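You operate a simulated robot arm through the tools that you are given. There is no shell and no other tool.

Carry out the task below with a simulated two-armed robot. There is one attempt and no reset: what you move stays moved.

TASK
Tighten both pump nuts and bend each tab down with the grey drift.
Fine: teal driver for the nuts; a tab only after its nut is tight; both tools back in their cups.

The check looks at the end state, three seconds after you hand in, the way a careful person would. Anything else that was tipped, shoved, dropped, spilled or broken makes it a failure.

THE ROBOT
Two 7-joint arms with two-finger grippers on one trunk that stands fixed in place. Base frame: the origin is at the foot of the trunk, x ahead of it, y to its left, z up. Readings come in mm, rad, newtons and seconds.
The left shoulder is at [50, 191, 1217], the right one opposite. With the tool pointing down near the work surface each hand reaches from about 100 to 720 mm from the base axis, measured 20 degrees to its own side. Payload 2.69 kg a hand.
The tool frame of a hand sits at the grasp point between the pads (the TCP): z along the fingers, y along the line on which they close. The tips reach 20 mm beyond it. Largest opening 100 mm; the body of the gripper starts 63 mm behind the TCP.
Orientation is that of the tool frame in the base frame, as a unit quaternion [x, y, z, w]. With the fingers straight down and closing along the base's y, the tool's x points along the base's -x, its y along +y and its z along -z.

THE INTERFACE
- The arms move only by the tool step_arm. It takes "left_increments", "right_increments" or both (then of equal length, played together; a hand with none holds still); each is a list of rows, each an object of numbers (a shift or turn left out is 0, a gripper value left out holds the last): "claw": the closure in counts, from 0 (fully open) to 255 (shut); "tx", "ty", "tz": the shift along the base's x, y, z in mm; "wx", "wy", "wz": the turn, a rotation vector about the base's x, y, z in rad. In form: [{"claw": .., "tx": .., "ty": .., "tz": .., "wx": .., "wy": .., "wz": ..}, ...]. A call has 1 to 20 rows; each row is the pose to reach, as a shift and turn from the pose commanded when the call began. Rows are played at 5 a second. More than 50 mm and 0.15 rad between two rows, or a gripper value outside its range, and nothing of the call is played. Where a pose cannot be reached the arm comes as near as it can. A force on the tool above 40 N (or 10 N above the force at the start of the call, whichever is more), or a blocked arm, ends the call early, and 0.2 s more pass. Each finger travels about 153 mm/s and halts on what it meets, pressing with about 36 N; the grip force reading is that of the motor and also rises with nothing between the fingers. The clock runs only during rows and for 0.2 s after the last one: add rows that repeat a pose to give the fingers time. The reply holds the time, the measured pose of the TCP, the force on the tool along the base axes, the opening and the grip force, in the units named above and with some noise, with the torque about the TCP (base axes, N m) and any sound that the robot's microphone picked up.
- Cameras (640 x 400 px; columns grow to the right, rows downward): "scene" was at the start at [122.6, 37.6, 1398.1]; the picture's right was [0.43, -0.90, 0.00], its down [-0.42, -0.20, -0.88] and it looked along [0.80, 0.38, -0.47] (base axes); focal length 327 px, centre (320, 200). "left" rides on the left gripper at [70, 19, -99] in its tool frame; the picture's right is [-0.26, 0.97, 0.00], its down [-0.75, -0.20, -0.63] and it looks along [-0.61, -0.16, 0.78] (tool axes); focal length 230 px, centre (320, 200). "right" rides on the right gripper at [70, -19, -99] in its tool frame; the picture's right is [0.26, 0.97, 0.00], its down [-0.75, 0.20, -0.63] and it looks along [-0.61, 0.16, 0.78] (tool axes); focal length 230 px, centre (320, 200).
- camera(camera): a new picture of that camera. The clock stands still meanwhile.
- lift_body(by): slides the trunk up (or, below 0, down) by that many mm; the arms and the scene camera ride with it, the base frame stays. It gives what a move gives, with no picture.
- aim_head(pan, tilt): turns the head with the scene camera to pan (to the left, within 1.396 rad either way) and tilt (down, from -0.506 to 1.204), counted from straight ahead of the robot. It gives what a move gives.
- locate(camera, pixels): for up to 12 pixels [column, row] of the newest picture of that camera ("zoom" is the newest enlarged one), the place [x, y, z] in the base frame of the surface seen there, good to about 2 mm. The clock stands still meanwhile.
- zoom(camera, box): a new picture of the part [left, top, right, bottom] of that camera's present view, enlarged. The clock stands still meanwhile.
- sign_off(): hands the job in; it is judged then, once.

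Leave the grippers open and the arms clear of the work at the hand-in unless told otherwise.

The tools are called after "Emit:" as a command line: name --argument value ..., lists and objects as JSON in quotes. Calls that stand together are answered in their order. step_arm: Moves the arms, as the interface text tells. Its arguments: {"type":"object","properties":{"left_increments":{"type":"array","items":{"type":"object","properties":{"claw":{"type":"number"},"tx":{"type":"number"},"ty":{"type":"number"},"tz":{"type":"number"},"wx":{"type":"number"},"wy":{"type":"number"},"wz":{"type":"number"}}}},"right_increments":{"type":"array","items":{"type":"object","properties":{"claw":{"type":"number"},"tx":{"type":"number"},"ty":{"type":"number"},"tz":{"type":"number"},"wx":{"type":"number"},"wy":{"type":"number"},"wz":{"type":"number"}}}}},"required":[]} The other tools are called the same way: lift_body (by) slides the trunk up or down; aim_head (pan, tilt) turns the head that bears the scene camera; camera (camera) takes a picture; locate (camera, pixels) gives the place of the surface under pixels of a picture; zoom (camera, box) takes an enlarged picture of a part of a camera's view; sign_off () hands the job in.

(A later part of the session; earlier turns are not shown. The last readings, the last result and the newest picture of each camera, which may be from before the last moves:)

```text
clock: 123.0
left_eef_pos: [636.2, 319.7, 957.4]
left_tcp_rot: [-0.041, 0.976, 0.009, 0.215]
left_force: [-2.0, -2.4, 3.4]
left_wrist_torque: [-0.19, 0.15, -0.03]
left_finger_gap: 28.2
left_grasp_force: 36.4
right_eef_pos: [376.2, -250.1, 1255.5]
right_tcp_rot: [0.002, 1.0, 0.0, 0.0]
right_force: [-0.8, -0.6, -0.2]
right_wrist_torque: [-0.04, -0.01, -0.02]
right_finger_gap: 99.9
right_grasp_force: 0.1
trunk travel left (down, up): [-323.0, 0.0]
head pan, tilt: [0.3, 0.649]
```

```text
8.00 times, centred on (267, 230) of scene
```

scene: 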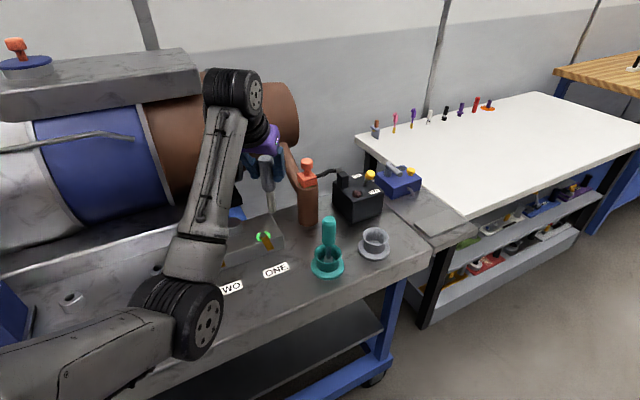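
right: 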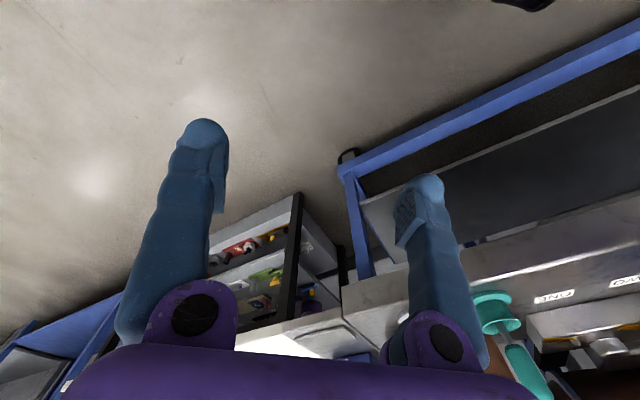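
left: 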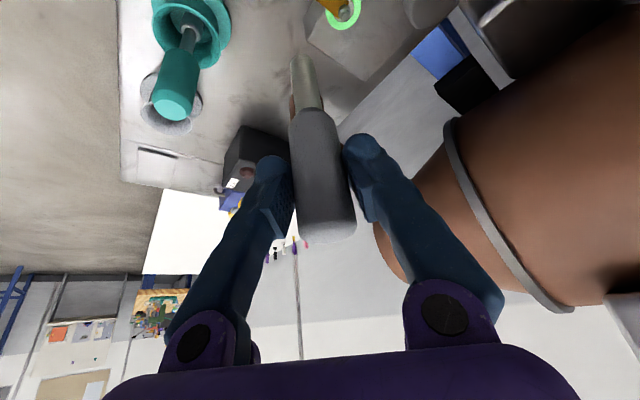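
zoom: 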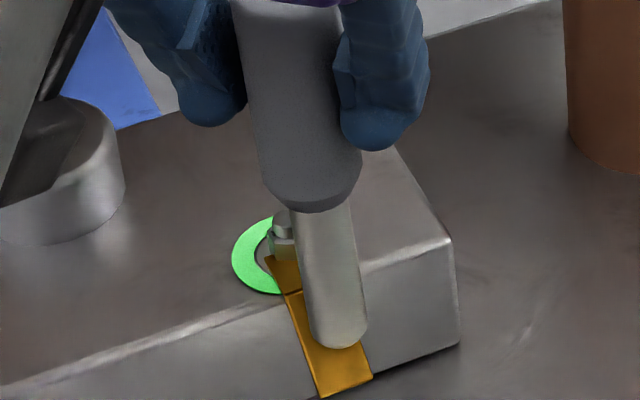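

The tab yields smoothly with only about 6 N. I continue downward another 20 mm.

Emit:
step_arm --left_increments '[{"tz": -4}, {"tz": -8}, {"tz": -12}, {"tz": -16}, {"tz": -20}]'

Emit:
zoom --camera "scene" --box '[242, 205, 292, 255]'

```text
clock: 124.2
left_eef_pos: [636.8, 320.7, 937.2]
left_tcp_rot: [-0.041, 0.976, 0.009, 0.216]
left_force: [-1.8, -0.7, -1.2]
left_wrist_torque: [-0.14, 0.15, -0.05]
left_finger_gap: 28.1
left_grasp_force: 36.1
right_eef_pos: [374.6, -248.3, 1256.0]
right_tcp_rot: [0.001, 1.0, 0.001, 0.0]
right_force: [0.8, -0.1, -0.8]
right_wrist_torque: [0.0, 0.03, 0.01]
right_finger_gap: 99.8
right_grasp_force: 0.1
trunk travel left (down, up): [-323.0, 0.0]
head pan, tilt: [0.3, 0.649]
```

```text
8.00 times, centred on (267, 230) of scene
```

zoom: 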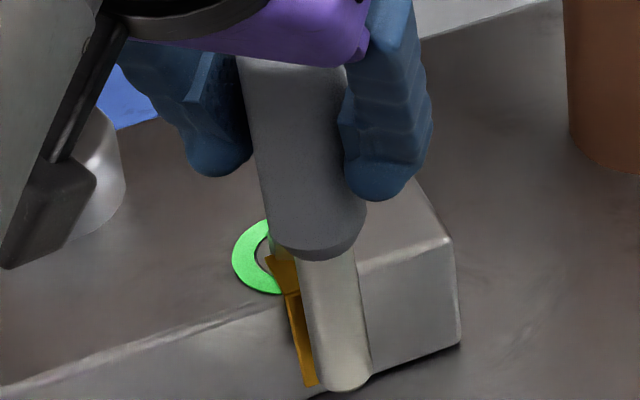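

Tab ONE is bent steeply down the front face. I now press it inward toward the face by a few millimetres (direction +x,+y) at this depth.

Emit:
step_arm --left_increments '[{"tx": 1.4, "ty": 1.4}, {"tx": 2.8, "ty": 2.8}, {"tx": 4, "ty": 4}, {"tx": 4, "ty": 4}]'

Emit:
zoom --camera "scene" --box '[242, 205, 292, 255]'

```text
clock: 125.2
left_eef_pos: [640.8, 325.2, 937.5]
left_tcp_rot: [-0.042, 0.975, 0.009, 0.217]
left_force: [-1.5, -1.6, -2.1]
left_wrist_torque: [-0.13, 0.21, 0.0]
left_finger_gap: 28.0
left_grasp_force: 36.0
right_eef_pos: [374.7, -249.1, 1255.9]
right_tcp_rot: [0.001, 1.0, 0.001, 0.0]
right_force: [-0.5, 0.6, 0.5]
right_wrist_torque: [0.01, -0.01, 0.02]
right_finger_gap: 100.2
right_grasp_force: 0.1
trunk travel left (down, up): [-323.0, 0.0]
head pan, tilt: [0.3, 0.649]
```

```text
8.00 times, centred on (267, 230) of scene
```

zoom: 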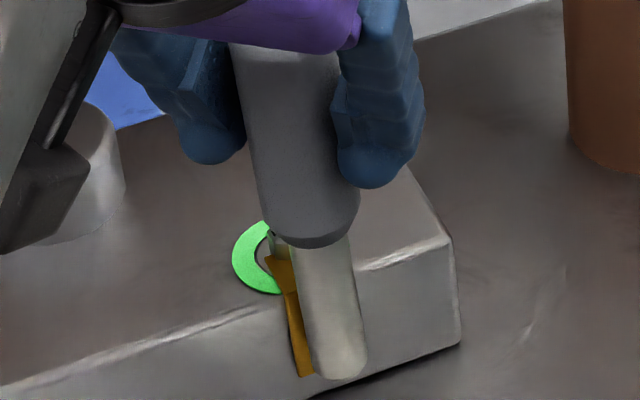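

Forces are small (≈2 N). One more slight push inward, then I back off and look at the tab.

Emit:
step_arm --left_increments '[{"tx": 0.7, "ty": 0.7}, {"tx": 1.4, "ty": 1.4}, {"tx": 1.8, "ty": 1.8}, {"tx": 1.8, "ty": 1.8}]'

```text
clock: 126.2
left_eef_pos: [642.8, 325.5, 938.2]
left_tcp_rot: [-0.041, 0.975, 0.009, 0.216]
left_force: [-4.8, -2.9, -2.0]
left_wrist_torque: [-0.24, 0.45, -0.05]
left_finger_gap: 27.7
left_grasp_force: 35.4
right_eef_pos: [376.2, -249.0, 1255.4]
right_tcp_rot: [0.002, 1.0, 0.001, 0.0]
right_force: [0.0, 0.3, -0.1]
right_wrist_torque: [0.04, -0.04, -0.02]
right_finger_gap: 99.9
right_grasp_force: 0.0
trunk travel left (down, up): [-323.0, 0.0]
head pan, tilt: [0.3, 0.649]
```

The side force rose to ≈5.6 N — the tab is against the face. I back off outward 12 mm and raise the drift, then look.

Emit:
step_arm --left_increments '[{"tx": -4, "ty": -4}, {"tx": -9, "ty": -9}, {"tx": -12, "ty": -12, "tz": 30}, {"tx": -12, "ty": -12, "tz": 75}, {"tx": -12, "ty": -12, "tz": 110}]'

Emit:
zoom --camera "scene" --box '[242, 210, 292, 260]'

Emit:
camera --camera "left"

```text
clock: 127.4
left_eef_pos: [630.6, 314.3, 1047.4]
left_tcp_rot: [-0.041, 0.975, 0.008, 0.216]
left_force: [-0.2, 0.6, -2.7]
left_wrist_torque: [0.03, -0.01, 0.0]
left_finger_gap: 27.8
left_grasp_force: 35.6
right_eef_pos: [375.9, -249.6, 1255.3]
right_tcp_rot: [0.002, 1.0, 0.001, 0.0]
right_force: [0.1, -0.2, 0.3]
right_wrist_torque: [0.0, 0.02, 0.01]
right_finger_gap: 99.8
right_grasp_force: 0.0
trunk travel left (down, up): [-323.0, 0.0]
head pan, tilt: [0.3, 0.649]
```

```text
8.00 times, centred on (267, 235) of scene
```

zoom: 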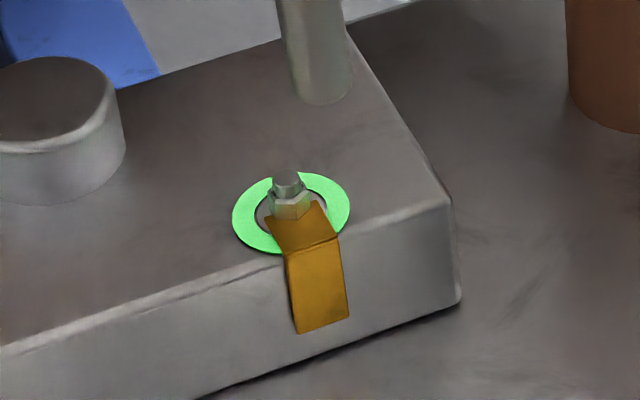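

```text
taken
```

left: 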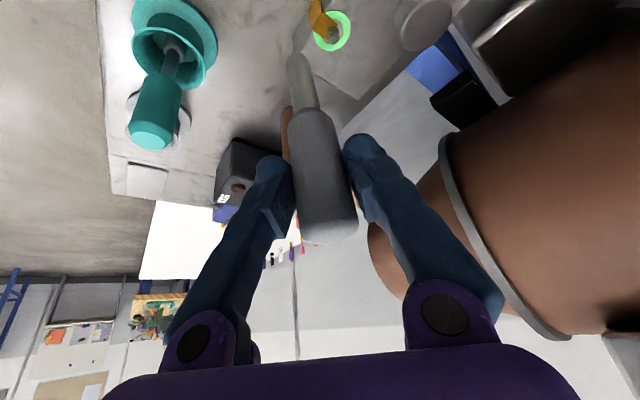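

Tab ONE hangs down the front face. I measure its angle.

Emit:
locate --camera "zoom" --pixels '[[300, 328], [346, 314], [322, 320], [292, 254], [335, 241], [314, 248], [318, 285], [240, 330], [400, 260]]'

```text
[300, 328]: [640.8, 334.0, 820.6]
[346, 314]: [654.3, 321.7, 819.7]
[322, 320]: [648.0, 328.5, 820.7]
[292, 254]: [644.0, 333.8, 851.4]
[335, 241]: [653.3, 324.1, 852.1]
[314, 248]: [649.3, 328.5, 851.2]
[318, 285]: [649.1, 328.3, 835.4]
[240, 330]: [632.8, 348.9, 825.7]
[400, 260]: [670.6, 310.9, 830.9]
```

Tab ONE is bent ≈87° down, flat along the face. Next tab TWO: I move the drift toward it at height and check the views.

Emit:
step_arm --left_increments '[{"tx": -20, "ty": 20}, {"tx": -45, "ty": 42}, {"tx": -70, "ty": 65}, {"tx": -85, "ty": 82}]'

Emit:
camera --camera "scene"

Emit:
camera --camera "left"

```text
clock: 128.4
left_eef_pos: [546.1, 397.6, 1047.8]
left_tcp_rot: [-0.041, 0.975, 0.008, 0.216]
left_force: [0.1, 0.0, -2.4]
left_wrist_torque: [0.02, 0.0, 0.0]
left_finger_gap: 27.5
left_grasp_force: 35.4
right_eef_pos: [375.4, -248.7, 1256.4]
right_tcp_rot: [0.002, 1.0, 0.001, 0.001]
right_force: [-1.1, -0.8, -0.1]
right_wrist_torque: [-0.01, -0.01, -0.03]
right_finger_gap: 100.1
right_grasp_force: 0.0
trunk travel left (down, up): [-323.0, 0.0]
head pan, tilt: [0.3, 0.649]
```

```text
taken
```

scene: 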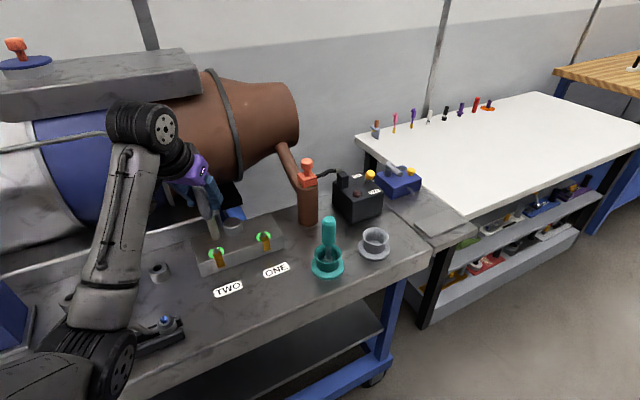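

```text
taken
```

left: 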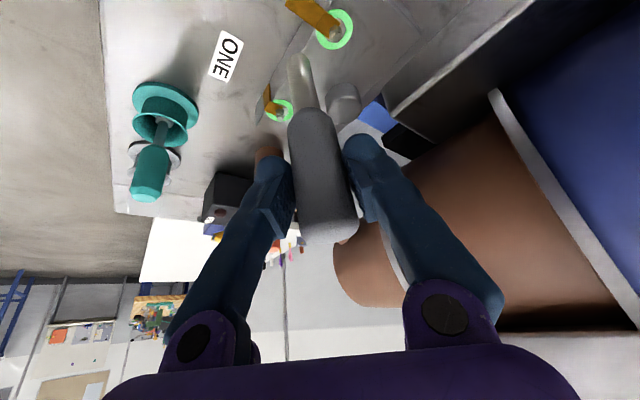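

Both tabs are visible to the head camera now. I check the elbow's height near the strap handle and zoom on tab TWO.

Emit:
locate --camera "scene" --pixels '[[120, 365], [110, 395], [90, 350], [105, 300], [110, 320], [50, 370], [120, 250], [165, 320]]'

Emit:
zoom --camera "scene" --box '[195, 230, 245, 275]'

Emit:
locate --camera "zoom" --pixels '[[285, 245], [355, 222], [320, 232], [335, 325], [390, 300], [300, 160], [330, 280]]'

```text
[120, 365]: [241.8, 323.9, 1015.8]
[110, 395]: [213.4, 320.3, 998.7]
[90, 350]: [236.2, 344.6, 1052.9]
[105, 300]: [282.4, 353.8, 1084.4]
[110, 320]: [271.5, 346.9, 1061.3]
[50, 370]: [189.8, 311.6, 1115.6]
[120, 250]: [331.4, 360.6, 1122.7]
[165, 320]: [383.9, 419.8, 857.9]
```

```text
8.89 times, centred on (220, 252) of scene
```

zoom: 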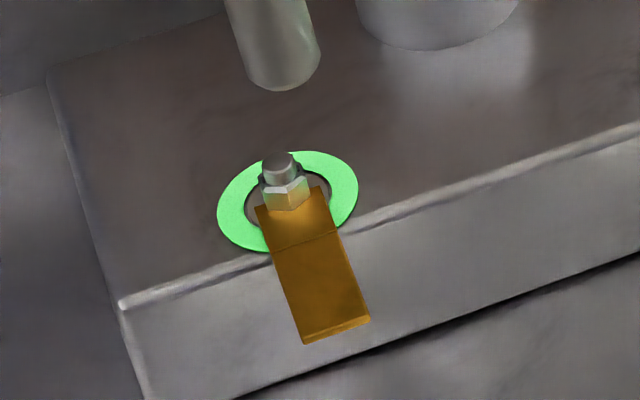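

```text
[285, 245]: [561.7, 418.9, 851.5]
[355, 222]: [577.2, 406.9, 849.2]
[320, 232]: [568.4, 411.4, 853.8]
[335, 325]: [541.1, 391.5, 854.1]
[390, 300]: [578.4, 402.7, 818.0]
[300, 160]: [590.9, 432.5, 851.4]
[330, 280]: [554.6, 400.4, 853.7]
```

Elbow at z≈1000, off the bench — fine. I get tab TWO's corners.

Emit:
locate --camera "zoom" --pixels '[[277, 248], [334, 233], [306, 241], [305, 336], [366, 316], [336, 328], [278, 163], [320, 290], [230, 272], [400, 218]]'

```text
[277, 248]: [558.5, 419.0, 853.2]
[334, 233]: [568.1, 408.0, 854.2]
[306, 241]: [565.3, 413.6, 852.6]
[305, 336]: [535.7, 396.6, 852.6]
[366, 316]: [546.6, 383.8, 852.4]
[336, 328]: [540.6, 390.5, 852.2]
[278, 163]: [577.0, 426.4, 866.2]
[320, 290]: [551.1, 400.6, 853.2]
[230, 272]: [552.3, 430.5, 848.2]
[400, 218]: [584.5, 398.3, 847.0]
```

Tab TWO: crease (563.8,413.5), tip (541.1,390.3). I re-check the drift tip relative to the TCP.

Emit:
locate --camera "zoom" --pixels '[[283, 78], [280, 50], [275, 20], [250, 40], [310, 40], [262, 75], [305, 75]]'

Emit:
zoom --camera "scene" --box '[180, 165, 250, 250]'

```text
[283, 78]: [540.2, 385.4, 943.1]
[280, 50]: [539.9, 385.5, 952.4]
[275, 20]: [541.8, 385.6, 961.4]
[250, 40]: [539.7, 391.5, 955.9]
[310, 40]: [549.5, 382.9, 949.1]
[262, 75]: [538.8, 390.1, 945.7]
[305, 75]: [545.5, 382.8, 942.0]
```

```text
4.71 times, centred on (215, 208) of scene
```

zoom: 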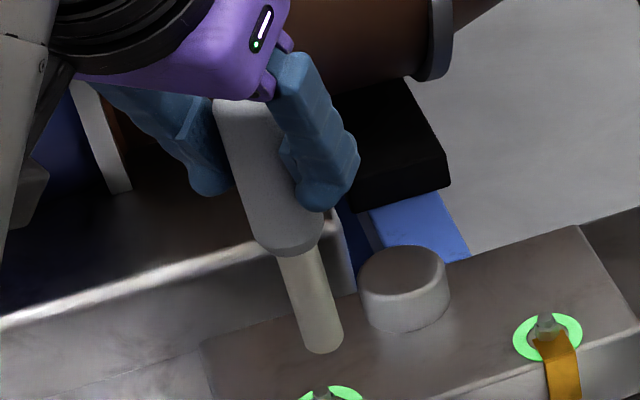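

Tip offset is now about (+0.8,-6.3,-108). I bring the tip over tab TWO's outer half, 10 mm above it.

Emit:
step_arm --left_increments '[{"tx": 4.3, "ty": 9.3, "tz": -15}, {"tx": 4.3, "ty": 9.3, "tz": -45}, {"tx": 4.3, "ty": 9.3, "tz": -70}, {"tx": 4.3, "ty": 9.3, "tz": -76}, {"tx": 4.3, "ty": 9.3, "tz": -76}]'

Emit:
zoom --camera "scene" --box '[195, 220, 245, 275]'

Emit:
camera --camera "scene"

```text
clock: 129.6
left_eef_pos: [550.8, 405.4, 970.6]
left_tcp_rot: [-0.042, 0.975, 0.01, 0.217]
left_force: [-0.4, 0.4, -2.6]
left_wrist_torque: [0.0, -0.03, 0.0]
left_finger_gap: 27.5
left_grasp_force: 36.2
right_eef_pos: [375.9, -248.5, 1256.1]
right_tcp_rot: [0.001, 1.0, 0.001, 0.0]
right_force: [-0.5, 0.4, -0.5]
right_wrist_torque: [0.02, 0.01, 0.04]
right_finger_gap: 100.0
right_grasp_force: 0.0
trunk travel left (down, up): [-323.0, 0.0]
head pan, tilt: [0.3, 0.649]
```

```text
7.27 times, centred on (220, 248) of scene
```

zoom: 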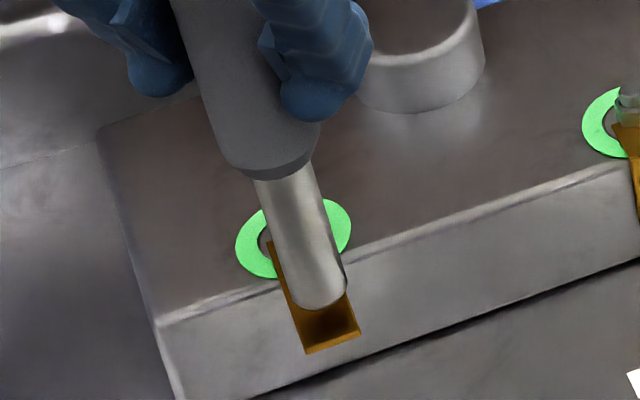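

```text
taken
```

scene: 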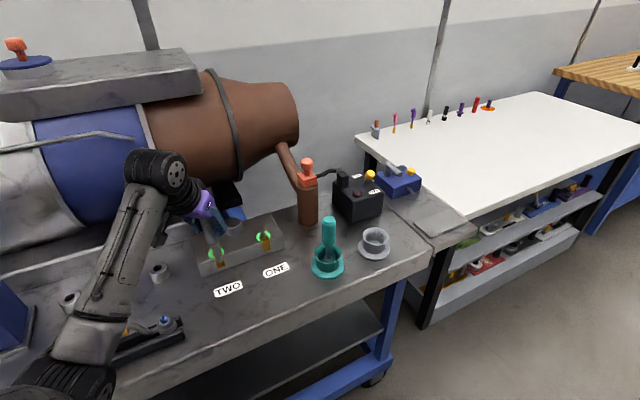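

The tip is well placed over tab TWO (shadow on its outer half). A quick check of the elbow height before pressing.

Emit:
locate --camera "scene" --pixels '[[70, 385], [100, 375], [85, 340], [105, 350], [120, 280], [30, 395]]'

Emit:
step_arm --left_increments '[{"tz": -4}, {"tz": -8}, {"tz": -11}, {"tz": -14}]'

Emit:
zoom --camera "scene" --box '[195, 220, 245, 275]'

```text
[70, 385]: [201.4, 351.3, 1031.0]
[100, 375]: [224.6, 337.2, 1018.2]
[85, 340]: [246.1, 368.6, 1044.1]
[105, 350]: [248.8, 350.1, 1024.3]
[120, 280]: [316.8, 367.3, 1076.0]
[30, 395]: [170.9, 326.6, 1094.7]
```

```text
clock: 130.6
left_eef_pos: [550.0, 406.2, 957.7]
left_tcp_rot: [-0.041, 0.975, 0.009, 0.216]
left_force: [-1.6, -0.4, 3.1]
left_wrist_torque: [-0.06, 0.02, 0.02]
left_finger_gap: 27.6
left_grasp_force: 35.9
right_eef_pos: [375.2, -249.4, 1255.6]
right_tcp_rot: [0.001, 1.0, 0.001, 0.0]
right_force: [0.3, 0.1, -0.2]
right_wrist_torque: [0.0, 0.0, 0.0]
right_finger_gap: 100.2
right_grasp_force: 0.0
trunk travel left (down, up): [-323.0, 0.0]
head pan, tilt: [0.3, 0.649]
```

```text
7.27 times, centred on (220, 248) of scene
```

zoom: 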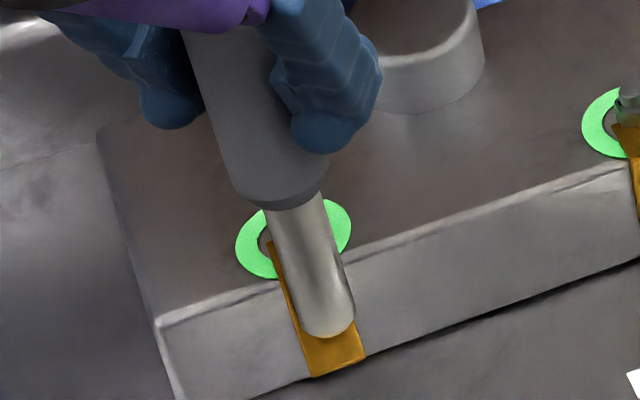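

Tab TWO is yielding (≈6 N). I continue down 20 mm and then press inward.

Emit:
step_arm --left_increments '[{"tz": -4}, {"tz": -8}, {"tz": -12}, {"tz": -16}, {"tz": -20}]'

Emit:
zoom --camera "scene" --box '[195, 220, 245, 275]'

```text
clock: 131.8
left_eef_pos: [549.6, 405.3, 938.1]
left_tcp_rot: [-0.041, 0.975, 0.008, 0.216]
left_force: [-1.7, -1.6, -0.5]
left_wrist_torque: [-0.15, 0.16, -0.05]
left_finger_gap: 27.7
left_grasp_force: 36.5
right_eef_pos: [376.8, -249.9, 1255.0]
right_tcp_rot: [0.002, 1.0, 0.001, 0.0]
right_force: [0.5, -0.5, -0.4]
right_wrist_torque: [0.0, 0.02, 0.01]
right_finger_gap: 100.1
right_grasp_force: 0.1
trunk travel left (down, up): [-323.0, 0.0]
head pan, tilt: [0.3, 0.649]
```

```text
7.27 times, centred on (220, 248) of scene
```

zoom: 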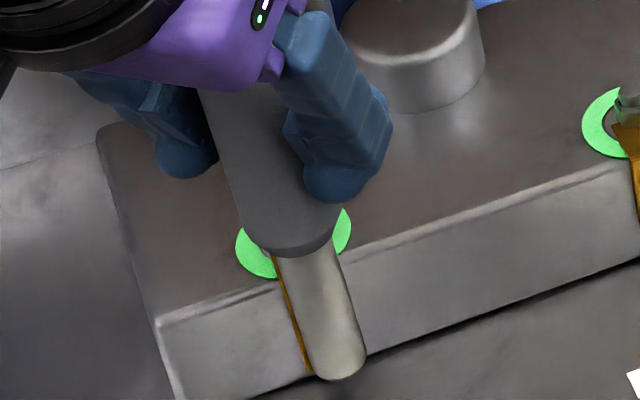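

Now press inward toward the face by about 5.5 mm, then a little more while watching the force.

Emit:
step_arm --left_increments '[{"tx": 1.4, "ty": 1.4}, {"tx": 2.8, "ty": 2.8}, {"tx": 4, "ty": 4}, {"tx": 4.8, "ty": 4.8}, {"tx": 4.8, "ty": 4.8}]'

```text
clock: 133.0
left_eef_pos: [554.7, 410.3, 938.5]
left_tcp_rot: [-0.041, 0.975, 0.009, 0.216]
left_force: [-2.4, -1.5, -2.6]
left_wrist_torque: [-0.15, 0.2, -0.02]
left_finger_gap: 27.5
left_grasp_force: 36.1
right_eef_pos: [376.2, -248.9, 1256.0]
right_tcp_rot: [0.002, 1.0, 0.0, 0.0]
right_force: [0.9, 0.7, -0.7]
right_wrist_torque: [0.0, 0.04, -0.01]
right_finger_gap: 100.1
right_grasp_force: 0.1
trunk travel left (down, up): [-323.0, 0.0]
head pan, tilt: [0.3, 0.649]
```

Emit:
step_arm --left_increments '[{"tx": 0.7, "ty": 0.7}, {"tx": 1.4, "ty": 1.4}, {"tx": 1.8, "ty": 1.8}, {"tx": 1.8, "ty": 1.8}]'

```text
clock: 134.0
left_eef_pos: [555.9, 412.9, 938.2]
left_tcp_rot: [-0.042, 0.975, 0.008, 0.216]
left_force: [-2.0, -1.8, -2.7]
left_wrist_torque: [-0.24, 0.22, -0.02]
left_finger_gap: 27.5
left_grasp_force: 35.7
right_eef_pos: [375.2, -251.2, 1255.1]
right_tcp_rot: [0.002, 1.0, 0.001, 0.0]
right_force: [-0.6, 0.4, 0.2]
right_wrist_torque: [-0.03, 0.01, -0.01]
right_finger_gap: 99.9
right_grasp_force: 0.2
trunk travel left (down, up): [-323.0, 0.0]
head pan, tilt: [0.3, 0.649]
```

Side force still ≈2.7 N, not yet at the face; a bit more.

Emit:
step_arm --left_increments '[{"tx": 0.7, "ty": 0.7}, {"tx": 1.4, "ty": 1.4}, {"tx": 1.4, "ty": 1.4}]'

Emit:
zoom --camera "scene" --box '[195, 220, 245, 275]'

```text
clock: 134.8
left_eef_pos: [557.4, 413.1, 938.2]
left_tcp_rot: [-0.041, 0.975, 0.008, 0.216]
left_force: [-5.4, -6.9, -1.7]
left_wrist_torque: [-0.57, 0.5, -0.05]
left_finger_gap: 27.6
left_grasp_force: 35.6
right_eef_pos: [375.0, -249.4, 1254.5]
right_tcp_rot: [0.002, 1.0, 0.002, 0.0]
right_force: [-0.7, 0.4, 0.7]
right_wrist_torque: [0.0, 0.03, 0.02]
right_finger_gap: 100.4
right_grasp_force: 0.1
trunk travel left (down, up): [-323.0, 0.0]
head pan, tilt: [0.3, 0.649]
```

```text
7.27 times, centred on (220, 248) of scene
```

zoom: 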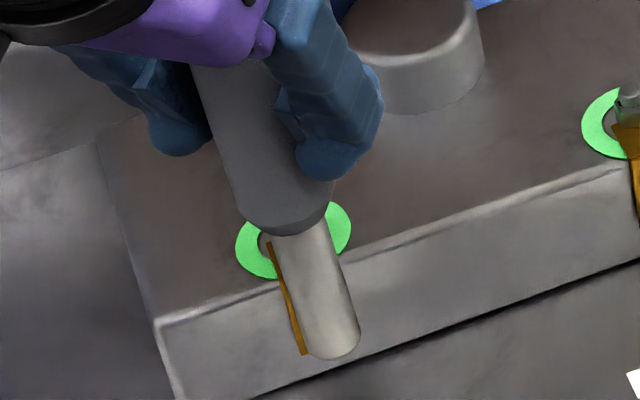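

Now ≈9 N: the tab is against the face. I back off outward and raise the drift, then look.

Emit:
step_arm --left_increments '[{"tx": -4, "ty": -4}, {"tx": -9, "ty": -9}, {"tx": -13, "ty": -13, "tz": 30}, {"tx": -13, "ty": -13, "tz": 75}, {"tx": -13, "ty": -13, "tz": 115}]'

Emit:
zoom --camera "scene" --box '[195, 220, 285, 280]'

Emit:
camera --camera "scene"

```text
clock: 136.0
left_eef_pos: [544.9, 401.2, 1053.7]
left_tcp_rot: [-0.042, 0.976, 0.009, 0.216]
left_force: [-0.5, 0.3, -2.0]
left_wrist_torque: [-0.01, -0.02, -0.02]
left_finger_gap: 27.8
left_grasp_force: 35.7
right_eef_pos: [376.1, -250.5, 1255.3]
right_tcp_rot: [0.002, 1.0, 0.0, 0.001]
right_force: [-0.4, -0.4, 0.0]
right_wrist_torque: [-0.01, 0.0, 0.0]
right_finger_gap: 100.2
right_grasp_force: 0.1
trunk travel left (down, up): [-323.0, 0.0]
head pan, tilt: [0.3, 0.649]
```

```text
6.67 times, centred on (240, 250) of scene
```

zoom: 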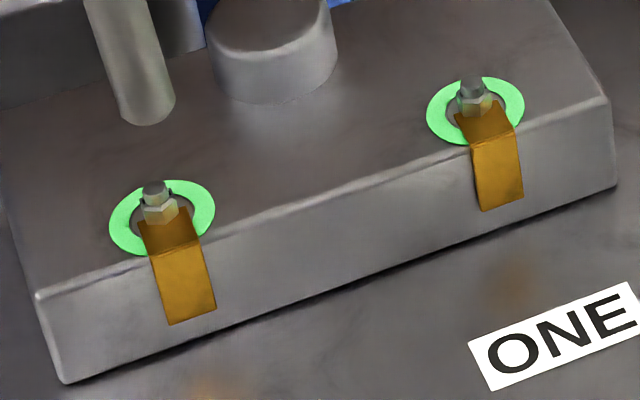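

```text
taken
```

scene: 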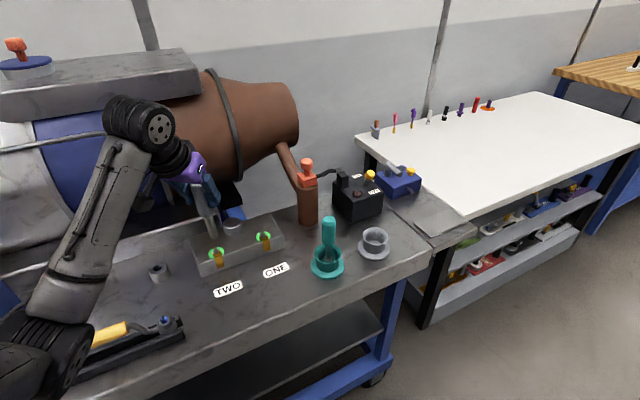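

Both tabs lie down the front face now. I measure tab TWO's angle and its nut.

Emit:
locate --camera "zoom" --pixels '[[172, 318], [211, 302], [192, 311], [155, 257], [196, 243], [176, 250], [185, 280], [484, 205], [518, 195], [500, 200], [475, 145], [512, 133]]'

```text
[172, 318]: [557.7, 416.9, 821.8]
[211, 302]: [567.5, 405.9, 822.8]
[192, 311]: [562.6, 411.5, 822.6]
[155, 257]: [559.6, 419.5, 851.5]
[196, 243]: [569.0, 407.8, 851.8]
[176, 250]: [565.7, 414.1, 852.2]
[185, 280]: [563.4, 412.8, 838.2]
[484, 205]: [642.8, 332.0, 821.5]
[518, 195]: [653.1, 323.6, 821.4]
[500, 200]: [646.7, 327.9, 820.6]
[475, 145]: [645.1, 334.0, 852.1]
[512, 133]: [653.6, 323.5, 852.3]
```

Tab ONE ≈87°, tab TWO ≈84° down, rings still green. Now the drift goes back. First I check how it sits in the grip (lean).

Emit:
zoom --camera "scene" --box '[175, 165, 245, 240]'

Emit:
zoom --camera "left" --box '[240, 30, 400, 250]'

```text
5.33 times, centred on (210, 202) of scene
```

zoom: 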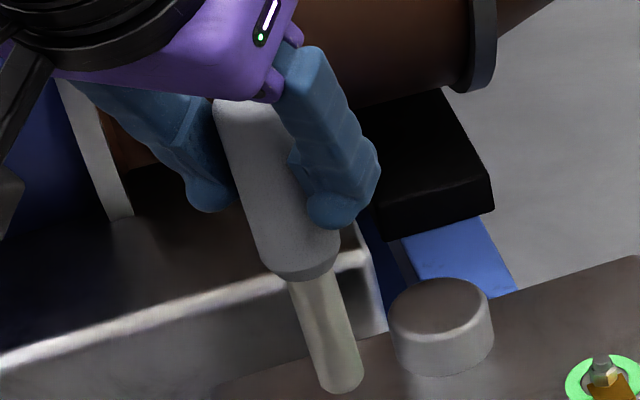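

```text
1.82 times, centred on (320, 140) of left
```

zoom: 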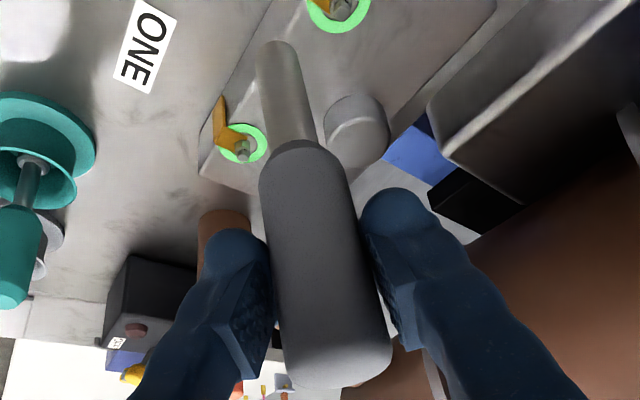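

The drift has tilted a little in the grip from the side pushes. I measure points along it.

Emit:
zoom --camera "scene" --box '[175, 165, 245, 240]'

Emit:
locate --camera "zoom" --pixels '[[342, 383], [335, 360], [325, 320], [315, 285], [300, 240], [280, 190], [262, 140], [250, 108], [308, 320], [343, 320], [320, 372], [360, 365]]'

```text
5.33 times, centred on (210, 202) of scene
```

zoom: 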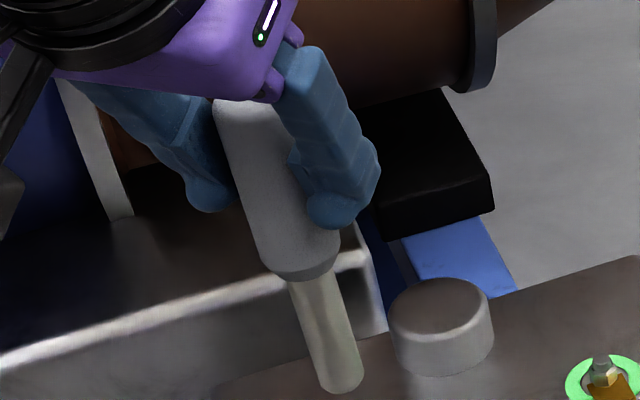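

```text
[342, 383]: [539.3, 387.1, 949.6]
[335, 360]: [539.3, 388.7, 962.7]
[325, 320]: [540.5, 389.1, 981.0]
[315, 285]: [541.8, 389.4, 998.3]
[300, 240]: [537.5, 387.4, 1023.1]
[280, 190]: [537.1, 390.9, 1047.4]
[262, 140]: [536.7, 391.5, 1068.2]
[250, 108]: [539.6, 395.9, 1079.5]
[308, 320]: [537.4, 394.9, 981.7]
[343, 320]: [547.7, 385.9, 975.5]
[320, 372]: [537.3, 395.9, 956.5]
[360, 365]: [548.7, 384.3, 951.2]
```

It leans ≈4° (tip toward -x,-y). I will correct it with a small counter-rotation (0.045,-0.045,0) on the way. First raise to z≈1110 and carry it back toward the grey cup, passing well above the driver.

Emit:
step_arm --left_increments '[{"tz": 30}, {"tz": 60, "tx": 10, "ty": -15}, {"tz": 75, "tx": 33, "ty": -55, "wx": 0.02, "wy": -0.02}, {"tz": 78, "tx": 58, "ty": -96, "wx": 0.045, "wy": -0.045}, {"tz": 78, "tx": 83, "ty": -137, "wx": 0.045, "wy": -0.045}, {"tz": 78, "tx": 108, "ty": -178, "wx": 0.045, "wy": -0.045}, {"tz": 78, "tx": 133, "ty": -219, "wx": 0.045, "wy": -0.045}, {"tz": 78, "tx": 158, "ty": -260, "wx": 0.045, "wy": -0.045}, {"tz": 78, "tx": 182, "ty": -298, "wx": 0.045, "wy": -0.045}, {"tz": 78, "tx": 199, "ty": -328, "wx": 0.045, "wy": -0.045}, {"tz": 78, "tx": 199, "ty": -328, "wx": 0.045, "wy": -0.045}]'

Emit:
camera --camera "scene"

Emit:
camera --camera "left"

```text
clock: 138.4
left_eef_pos: [743.1, 72.7, 1131.3]
left_tcp_rot: [-0.038, 0.97, 0.03, 0.239]
left_force: [-0.3, 0.5, -2.1]
left_wrist_torque: [0.0, 0.0, -0.02]
left_finger_gap: 27.7
left_grasp_force: 35.6
right_eef_pos: [374.9, -247.3, 1254.7]
right_tcp_rot: [0.003, 1.0, 0.001, 0.0]
right_force: [0.1, -0.2, 0.2]
right_wrist_torque: [-0.02, -0.03, 0.03]
right_finger_gap: 100.0
right_grasp_force: 0.0
trunk travel left (down, up): [-323.0, 0.0]
head pan, tilt: [0.3, 0.649]
```

```text
taken
```

scene: 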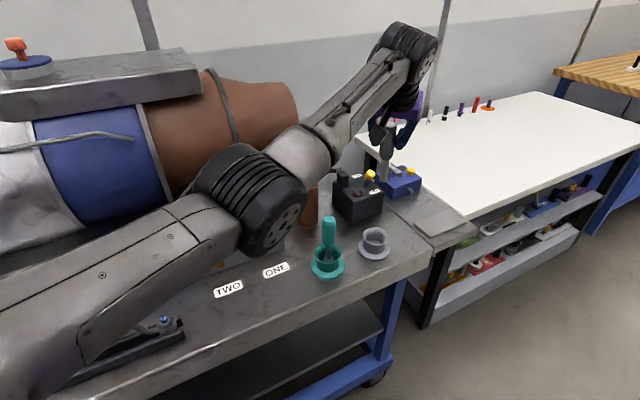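

```text
taken
```

left: 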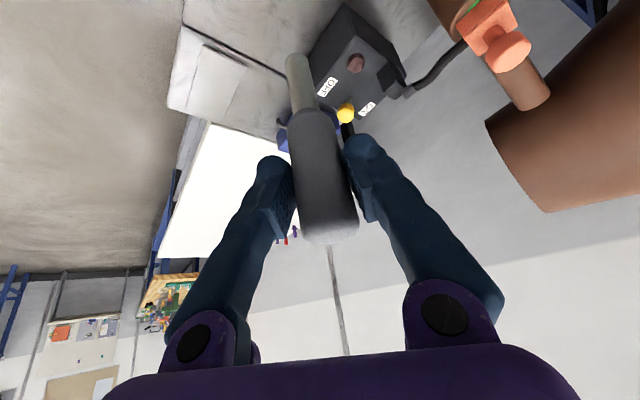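

Above the grey cup at z≈1131. I lower the trunk 100 mm for reach (drift tip then at z≈923, still above the rim at 850) and measure tip position and lean.

Emit:
lift_body --by -100

Emit:
zoom --camera "scene" --box '[345, 110, 435, 240]'

```text
clock: 139.7
left_eef_pos: [742.8, 72.8, 1031.7]
left_tcp_rot: [-0.037, 0.97, 0.029, 0.24]
left_force: [0.8, 0.0, -1.4]
left_wrist_torque: [0.04, 0.03, 0.01]
left_finger_gap: 27.5
left_grasp_force: 35.9
right_eef_pos: [375.5, -249.6, 1156.7]
right_tcp_rot: [0.0, 1.0, 0.001, -0.001]
right_force: [0.4, 0.7, -0.7]
right_wrist_torque: [0.0, 0.0, 0.01]
right_finger_gap: 99.8
right_grasp_force: 0.1
trunk travel left (down, up): [-223.0, 100.0]
head pan, tilt: [0.3, 0.649]
```

```text
3.08 times, centred on (390, 175) of scene
```

zoom: 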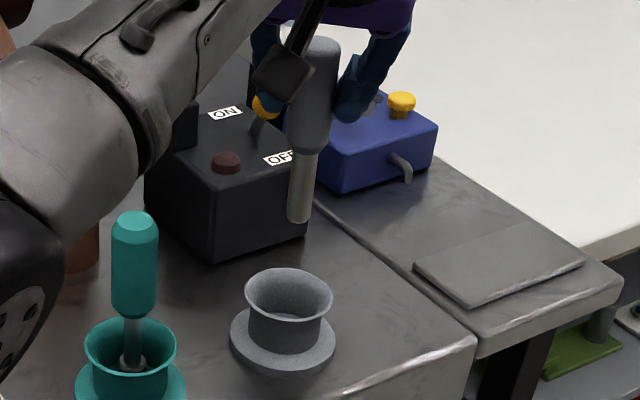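

Emit:
zoom --camera "scene" --box '[360, 120, 410, 200]'

Emit:
locate --camera "zoom" --pixels '[[335, 320], [337, 300], [341, 260], [345, 230], [350, 170], [355, 120], [318, 290], [353, 290], [325, 230], [365, 230]]'

```text
5.00 times, centred on (385, 160) of scene
```

zoom: 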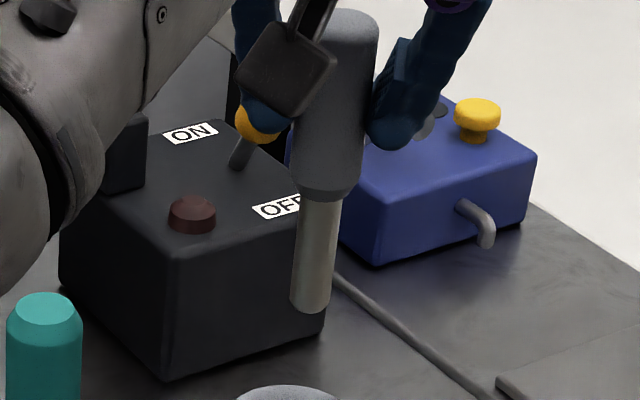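

```text
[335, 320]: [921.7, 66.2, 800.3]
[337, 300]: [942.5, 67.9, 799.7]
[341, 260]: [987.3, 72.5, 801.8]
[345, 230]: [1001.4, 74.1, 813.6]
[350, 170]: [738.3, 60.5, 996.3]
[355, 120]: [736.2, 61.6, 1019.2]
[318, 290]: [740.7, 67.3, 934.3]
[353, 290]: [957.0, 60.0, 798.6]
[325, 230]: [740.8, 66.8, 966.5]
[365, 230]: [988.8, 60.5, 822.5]
```

Emit:
locate --camera "zoom" --pixels '[[311, 303], [312, 280], [315, 250], [318, 215], [328, 180], [333, 140], [338, 100], [343, 60], [294, 290], [327, 290], [300, 215], [336, 215]]'

```text
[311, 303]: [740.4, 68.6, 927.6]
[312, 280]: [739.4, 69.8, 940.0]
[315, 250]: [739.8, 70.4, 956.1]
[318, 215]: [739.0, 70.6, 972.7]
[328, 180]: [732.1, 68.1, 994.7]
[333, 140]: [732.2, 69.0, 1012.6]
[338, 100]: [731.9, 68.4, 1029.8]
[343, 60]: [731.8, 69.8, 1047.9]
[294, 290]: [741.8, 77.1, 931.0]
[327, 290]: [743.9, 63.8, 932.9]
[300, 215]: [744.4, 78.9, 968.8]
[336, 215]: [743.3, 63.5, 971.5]
```

The drift is now within ~1.5° of vertical, tip axis at about (749,69), matching the cup axis. I lower it into the cup, stopping ~10 mm above the floor.

Emit:
step_arm --left_increments '[{"tx": 0.8, "tz": -25}, {"tx": 0.8, "tz": -50}, {"tx": 0.8, "tz": -75}, {"tx": 0.8, "tz": -90}, {"tx": 0.8, "tz": -97}]'

Emit:
zoom --camera "scene" --box '[345, 110, 435, 240]'

Emit:
camera --camera "left"

```text
clock: 140.9
left_eef_pos: [744.0, 72.4, 934.5]
left_tcp_rot: [-0.037, 0.97, 0.03, 0.239]
left_force: [0.0, 0.6, -1.7]
left_wrist_torque: [0.01, 0.0, -0.02]
left_finger_gap: 27.8
left_grasp_force: 36.0
right_eef_pos: [375.6, -249.1, 1155.9]
right_tcp_rot: [0.002, 1.0, 0.002, 0.0]
right_force: [-0.4, 0.7, 0.7]
right_wrist_torque: [0.01, 0.0, -0.01]
right_finger_gap: 100.1
right_grasp_force: 0.0
trunk travel left (down, up): [-223.0, 100.0]
head pan, tilt: [0.3, 0.649]
```

```text
3.08 times, centred on (390, 175) of scene
```

zoom: 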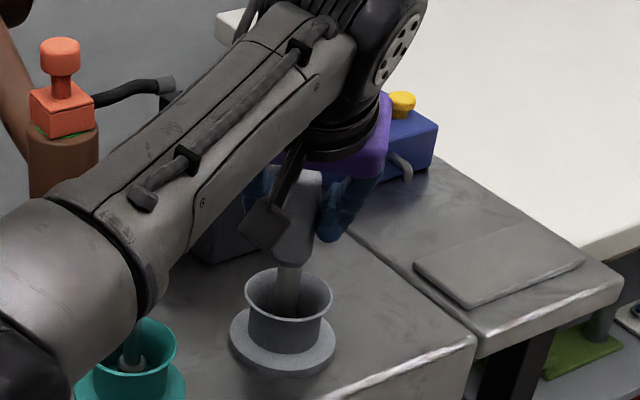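

```text
taken
```

left: 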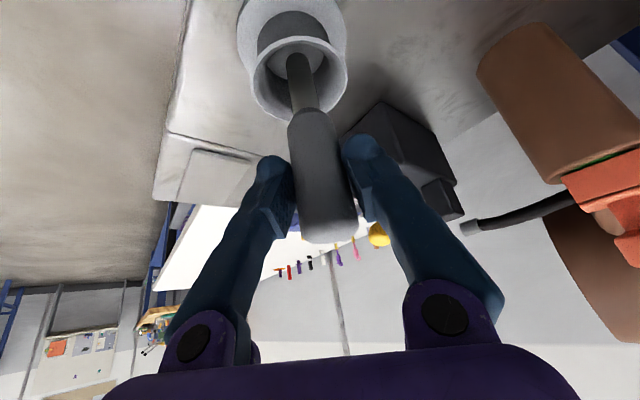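

The drift is centred in the cup. I lower the remaining distance slowly until it touches.

Emit:
step_arm --left_increments '[{"tz": -3}, {"tz": -6}, {"tz": -8}, {"tz": -9}]'

```text
clock: 141.9
left_eef_pos: [744.5, 72.3, 924.8]
left_tcp_rot: [-0.037, 0.97, 0.029, 0.239]
left_force: [-0.6, 0.4, -2.6]
left_wrist_torque: [-0.01, 0.0, 0.02]
left_finger_gap: 27.3
left_grasp_force: 36.2
right_eef_pos: [376.3, -250.2, 1155.0]
right_tcp_rot: [0.001, 1.0, 0.002, 0.0]
right_force: [-0.6, 0.4, -0.3]
right_wrist_torque: [-0.01, 0.03, -0.01]
right_finger_gap: 100.2
right_grasp_force: 0.1
trunk travel left (down, up): [-223.0, 100.0]
head pan, tilt: [0.3, 0.649]
```

Emit:
step_arm --left_increments '[{"tz": -0.8}, {"tz": -1.6}, {"tz": -2.2}]'

```text
clock: 142.7
left_eef_pos: [744.1, 71.8, 923.9]
left_tcp_rot: [-0.037, 0.97, 0.03, 0.239]
left_force: [-0.6, 0.0, -2.4]
left_wrist_torque: [0.01, 0.02, 0.0]
left_finger_gap: 27.7
left_grasp_force: 36.0
right_eef_pos: [376.1, -248.9, 1156.5]
right_tcp_rot: [0.002, 1.0, 0.001, 0.0]
right_force: [0.2, -0.7, 0.2]
right_wrist_torque: [0.01, -0.02, 0.0]
right_finger_gap: 100.1
right_grasp_force: 0.1
trunk travel left (down, up): [-223.0, 100.0]
head pan, tilt: [0.3, 0.649]
```

Still hanging (-2.4 N). A little lower.

Emit:
step_arm --left_increments '[{"tz": -0.8}, {"tz": -1.6}, {"tz": -2.2}]'

```text
clock: 143.5
left_eef_pos: [743.7, 72.6, 923.8]
left_tcp_rot: [-0.036, 0.969, 0.029, 0.241]
left_force: [0.3, 0.2, 6.4]
left_wrist_torque: [0.08, 0.03, 0.02]
left_finger_gap: 27.5
left_grasp_force: 36.0
right_eef_pos: [375.4, -249.9, 1156.8]
right_tcp_rot: [0.002, 1.0, 0.001, 0.001]
right_force: [-1.2, -0.4, -0.5]
right_wrist_torque: [0.02, -0.04, -0.02]
right_finger_gap: 99.9
right_grasp_force: 0.1
trunk travel left (down, up): [-223.0, 100.0]
head pan, tilt: [0.3, 0.649]
```

Floor contact (+6.4 N) at the same height as at the start (z≈923). I ease up 0.8 mm and open the fingers gently.

Emit:
step_arm --left_increments '[{"tz": 0.8}, {"tz": 0.8, "claw": 178}, {"tz": 0.8, "claw": 165}, {"tz": 0.8, "claw": 140}, {"tz": 0.8, "claw": 90}, {"tz": 0.8, "claw": 40}, {"tz": 0.8, "claw": 0}]'

Emit:
camera --camera "left"

Emit:
zoom --camera "scene" --box '[345, 110, 435, 240]'

```text
clock: 145.1
left_eef_pos: [743.7, 72.1, 922.4]
left_tcp_rot: [-0.037, 0.97, 0.03, 0.239]
left_force: [-0.1, -0.8, -0.5]
left_wrist_torque: [0.01, 0.0, 0.04]
left_finger_gap: 100.0
left_grasp_force: 0.1
right_eef_pos: [377.5, -249.3, 1156.3]
right_tcp_rot: [0.001, 1.0, 0.001, 0.0]
right_force: [0.8, 0.4, -0.3]
right_wrist_torque: [0.0, 0.02, 0.04]
right_finger_gap: 100.2
right_grasp_force: 0.0
trunk travel left (down, up): [-223.0, 100.0]
head pan, tilt: [0.3, 0.649]
```

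```text
taken
```

left: 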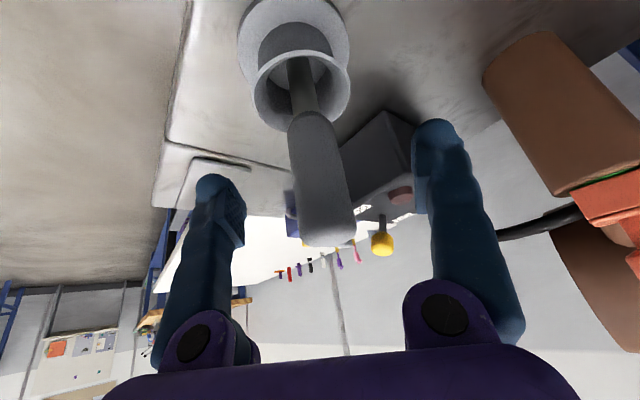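

```text
3.08 times, centred on (390, 175) of scene
```

zoom: 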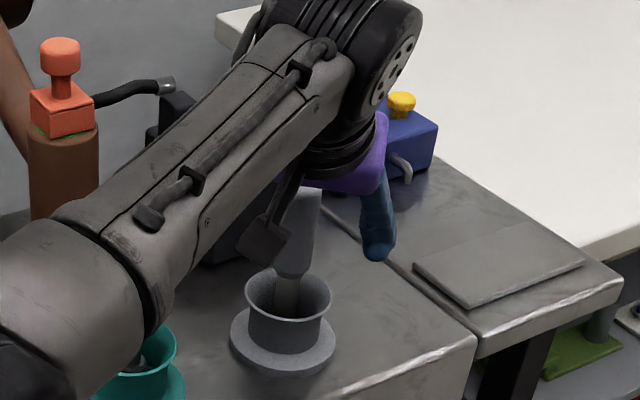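

The drift stands free in its cup. I withdraw the hand straight up.

Emit:
step_arm --left_increments '[{"tz": 30}, {"tz": 65}, {"tz": 100}, {"tz": 115}]'

Emit:
camera --camera "left"

Emit:
zoom --camera "scene" --box '[310, 110, 440, 260]'

```text
clock: 146.1
left_eef_pos: [744.0, 71.4, 1037.1]
left_tcp_rot: [-0.037, 0.97, 0.031, 0.239]
left_force: [-0.2, 0.4, 0.3]
left_wrist_torque: [0.01, 0.01, 0.01]
left_finger_gap: 100.0
left_grasp_force: 0.1
right_eef_pos: [376.1, -249.8, 1155.1]
right_tcp_rot: [0.002, 1.0, 0.001, 0.001]
right_force: [0.9, 1.1, 0.6]
right_wrist_torque: [-0.04, -0.01, 0.05]
right_finger_gap: 100.2
right_grasp_force: 0.0
trunk travel left (down, up): [-223.0, 100.0]
head pan, tilt: [0.3, 0.649]
```

```text
taken
```

left: 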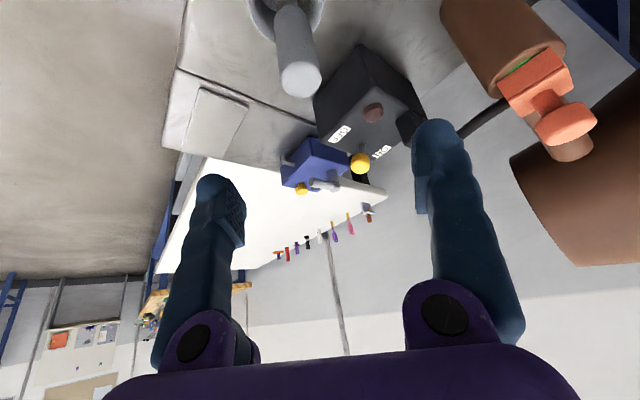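

```text
2.67 times, centred on (375, 185) of scene
```

zoom: 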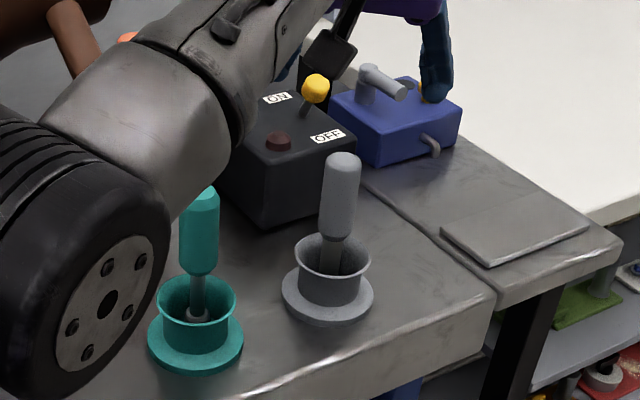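

Both tools stand upright in their cups. I raise the trunk and retract the left hand away from the bench.

Emit:
lift_body --by 100

Emit:
step_arm --left_increments '[{"tx": -40, "ty": 12, "tz": 8}, {"tx": -80, "ty": 24, "tz": 16}, {"tx": -120, "ty": 36, "tz": 24}, {"tx": -160, "ty": 48, "tz": 32}, {"tx": -200, "ty": 60, "tz": 40}, {"tx": -240, "ty": 72, "tz": 48}, {"tx": -275, "ty": 85, "tz": 55}]'

Emit:
camera --camera "scene"

```text
clock: 147.4
left_eef_pos: [744.6, 72.2, 1136.9]
left_tcp_rot: [-0.036, 0.97, 0.03, 0.239]
left_force: [-0.3, -0.4, 0.3]
left_wrist_torque: [0.0, -0.02, -0.02]
left_finger_gap: 99.9
left_grasp_force: 0.1
right_eef_pos: [375.3, -249.9, 1255.8]
right_tcp_rot: [0.002, 1.0, 0.002, 0.0]
right_force: [-0.7, 0.5, 0.4]
right_wrist_torque: [0.01, 0.02, 0.01]
right_finger_gap: 100.0
right_grasp_force: 0.1
trunk travel left (down, up): [-323.0, 0.0]
head pan, tilt: [0.3, 0.649]
```

```text
clock: 149.2
left_eef_pos: [573.6, 158.3, 1149.1]
left_tcp_rot: [-0.039, 0.961, 0.033, 0.272]
left_force: [-0.2, 0.6, -0.1]
left_wrist_torque: [-0.01, 0.01, 0.01]
left_finger_gap: 99.9
left_grasp_force: 0.1
left hand out of reach, approached as far as the arm can: row 4, 5, 6, 7
right_eef_pos: [375.5, -249.5, 1254.8]
right_tcp_rot: [0.001, 1.0, 0.0, 0.001]
right_force: [-0.1, 0.0, 0.5]
right_wrist_torque: [-0.04, -0.02, 0.01]
right_finger_gap: 100.1
right_grasp_force: 0.0
trunk travel left (down, up): [-323.0, 0.0]
head pan, tilt: [0.3, 0.649]
stopped in row 7 (left hand): the arm was blocked; the commanded pose is now the measured one
```

```text
taken
```

scene: 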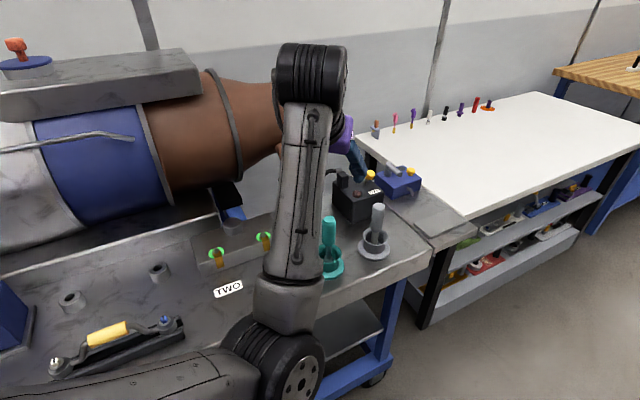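

The arm reports it was blocked (hand at (574,158,1149)). I look where the elbow is.

Emit:
locate --camera "scene" --pixels '[[300, 380], [265, 350], [290, 310], [300, 250], [310, 150], [220, 370], [150, 385], [310, 70]]'

Emit:
aim_head --pan 0.5 --tilt 1.1

Emit:
camera --camera "scene"

```text
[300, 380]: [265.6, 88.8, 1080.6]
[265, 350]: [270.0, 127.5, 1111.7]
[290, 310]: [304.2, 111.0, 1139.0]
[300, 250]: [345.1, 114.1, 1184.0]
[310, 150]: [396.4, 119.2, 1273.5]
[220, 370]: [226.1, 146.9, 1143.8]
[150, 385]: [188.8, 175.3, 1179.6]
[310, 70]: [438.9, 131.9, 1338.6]
```

```text
clock: 150.1
left_eef_pos: [573.7, 158.4, 1147.0]
left_tcp_rot: [-0.039, 0.961, 0.033, 0.272]
left_force: [0.3, -0.2, 0.1]
left_wrist_torque: [0.01, 0.02, 0.01]
left_finger_gap: 99.8
left_grasp_force: 0.1
right_eef_pos: [375.1, -250.5, 1255.9]
right_tcp_rot: [0.002, 1.0, 0.002, 0.0]
right_force: [0.2, 0.3, -0.1]
right_wrist_torque: [-0.01, -0.01, 0.0]
right_finger_gap: 100.2
right_grasp_force: 0.0
trunk travel left (down, up): [-323.0, 0.0]
head pan, tilt: [0.499, 1.1]
```

```text
taken
```

scene: 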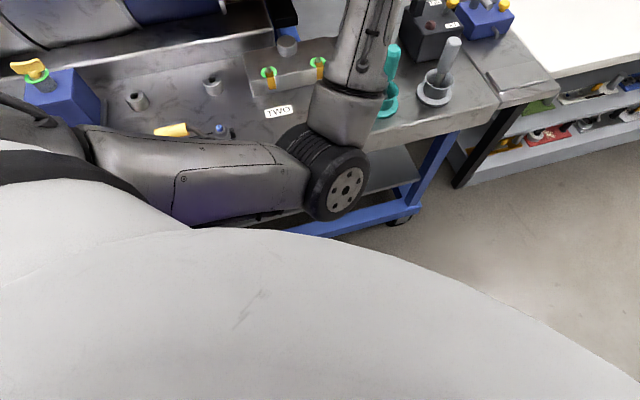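

The upper arm touches the robot's own chest in that direction, nothing else. I move the hand back out along the way it came instead: up and to the left, over free air.

Emit:
step_arm --left_increments '[{"tx": 8, "ty": 12, "tz": 15}, {"tx": 5, "ty": 35, "tz": 40}, {"tx": -5, "ty": 65, "tz": 65}, {"tx": -15, "ty": 95, "tz": 90}, {"tx": -30, "ty": 125, "tz": 110}]'

Emit:
camera --camera "scene"

```text
clock: 151.3
left_eef_pos: [587.2, 303.2, 1236.5]
left_tcp_rot: [-0.039, 0.961, 0.034, 0.271]
left_force: [-0.1, 0.1, -0.5]
left_wrist_torque: [0.01, -0.04, -0.02]
left_finger_gap: 100.2
left_grasp_force: 0.0
left hand out of reach, approached as far as the arm can: row 2, 3, 4, 5
right_eef_pos: [374.9, -249.2, 1255.7]
right_tcp_rot: [0.003, 1.0, 0.001, 0.001]
right_force: [0.8, 0.7, -0.1]
right_wrist_torque: [0.01, 0.0, -0.02]
right_finger_gap: 100.1
right_grasp_force: 0.1
trunk travel left (down, up): [-323.0, 0.0]
head pan, tilt: [0.499, 1.1]
```

```text
taken
```

scene: 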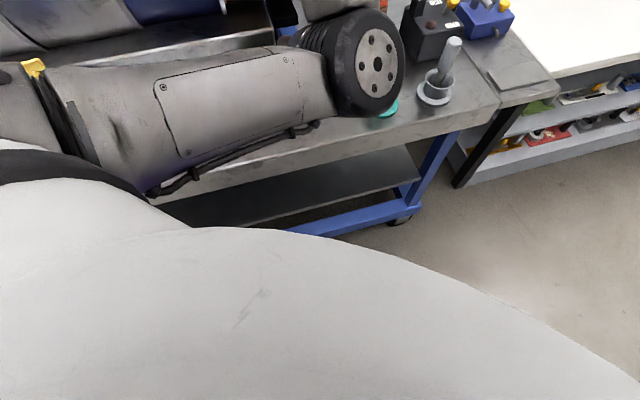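

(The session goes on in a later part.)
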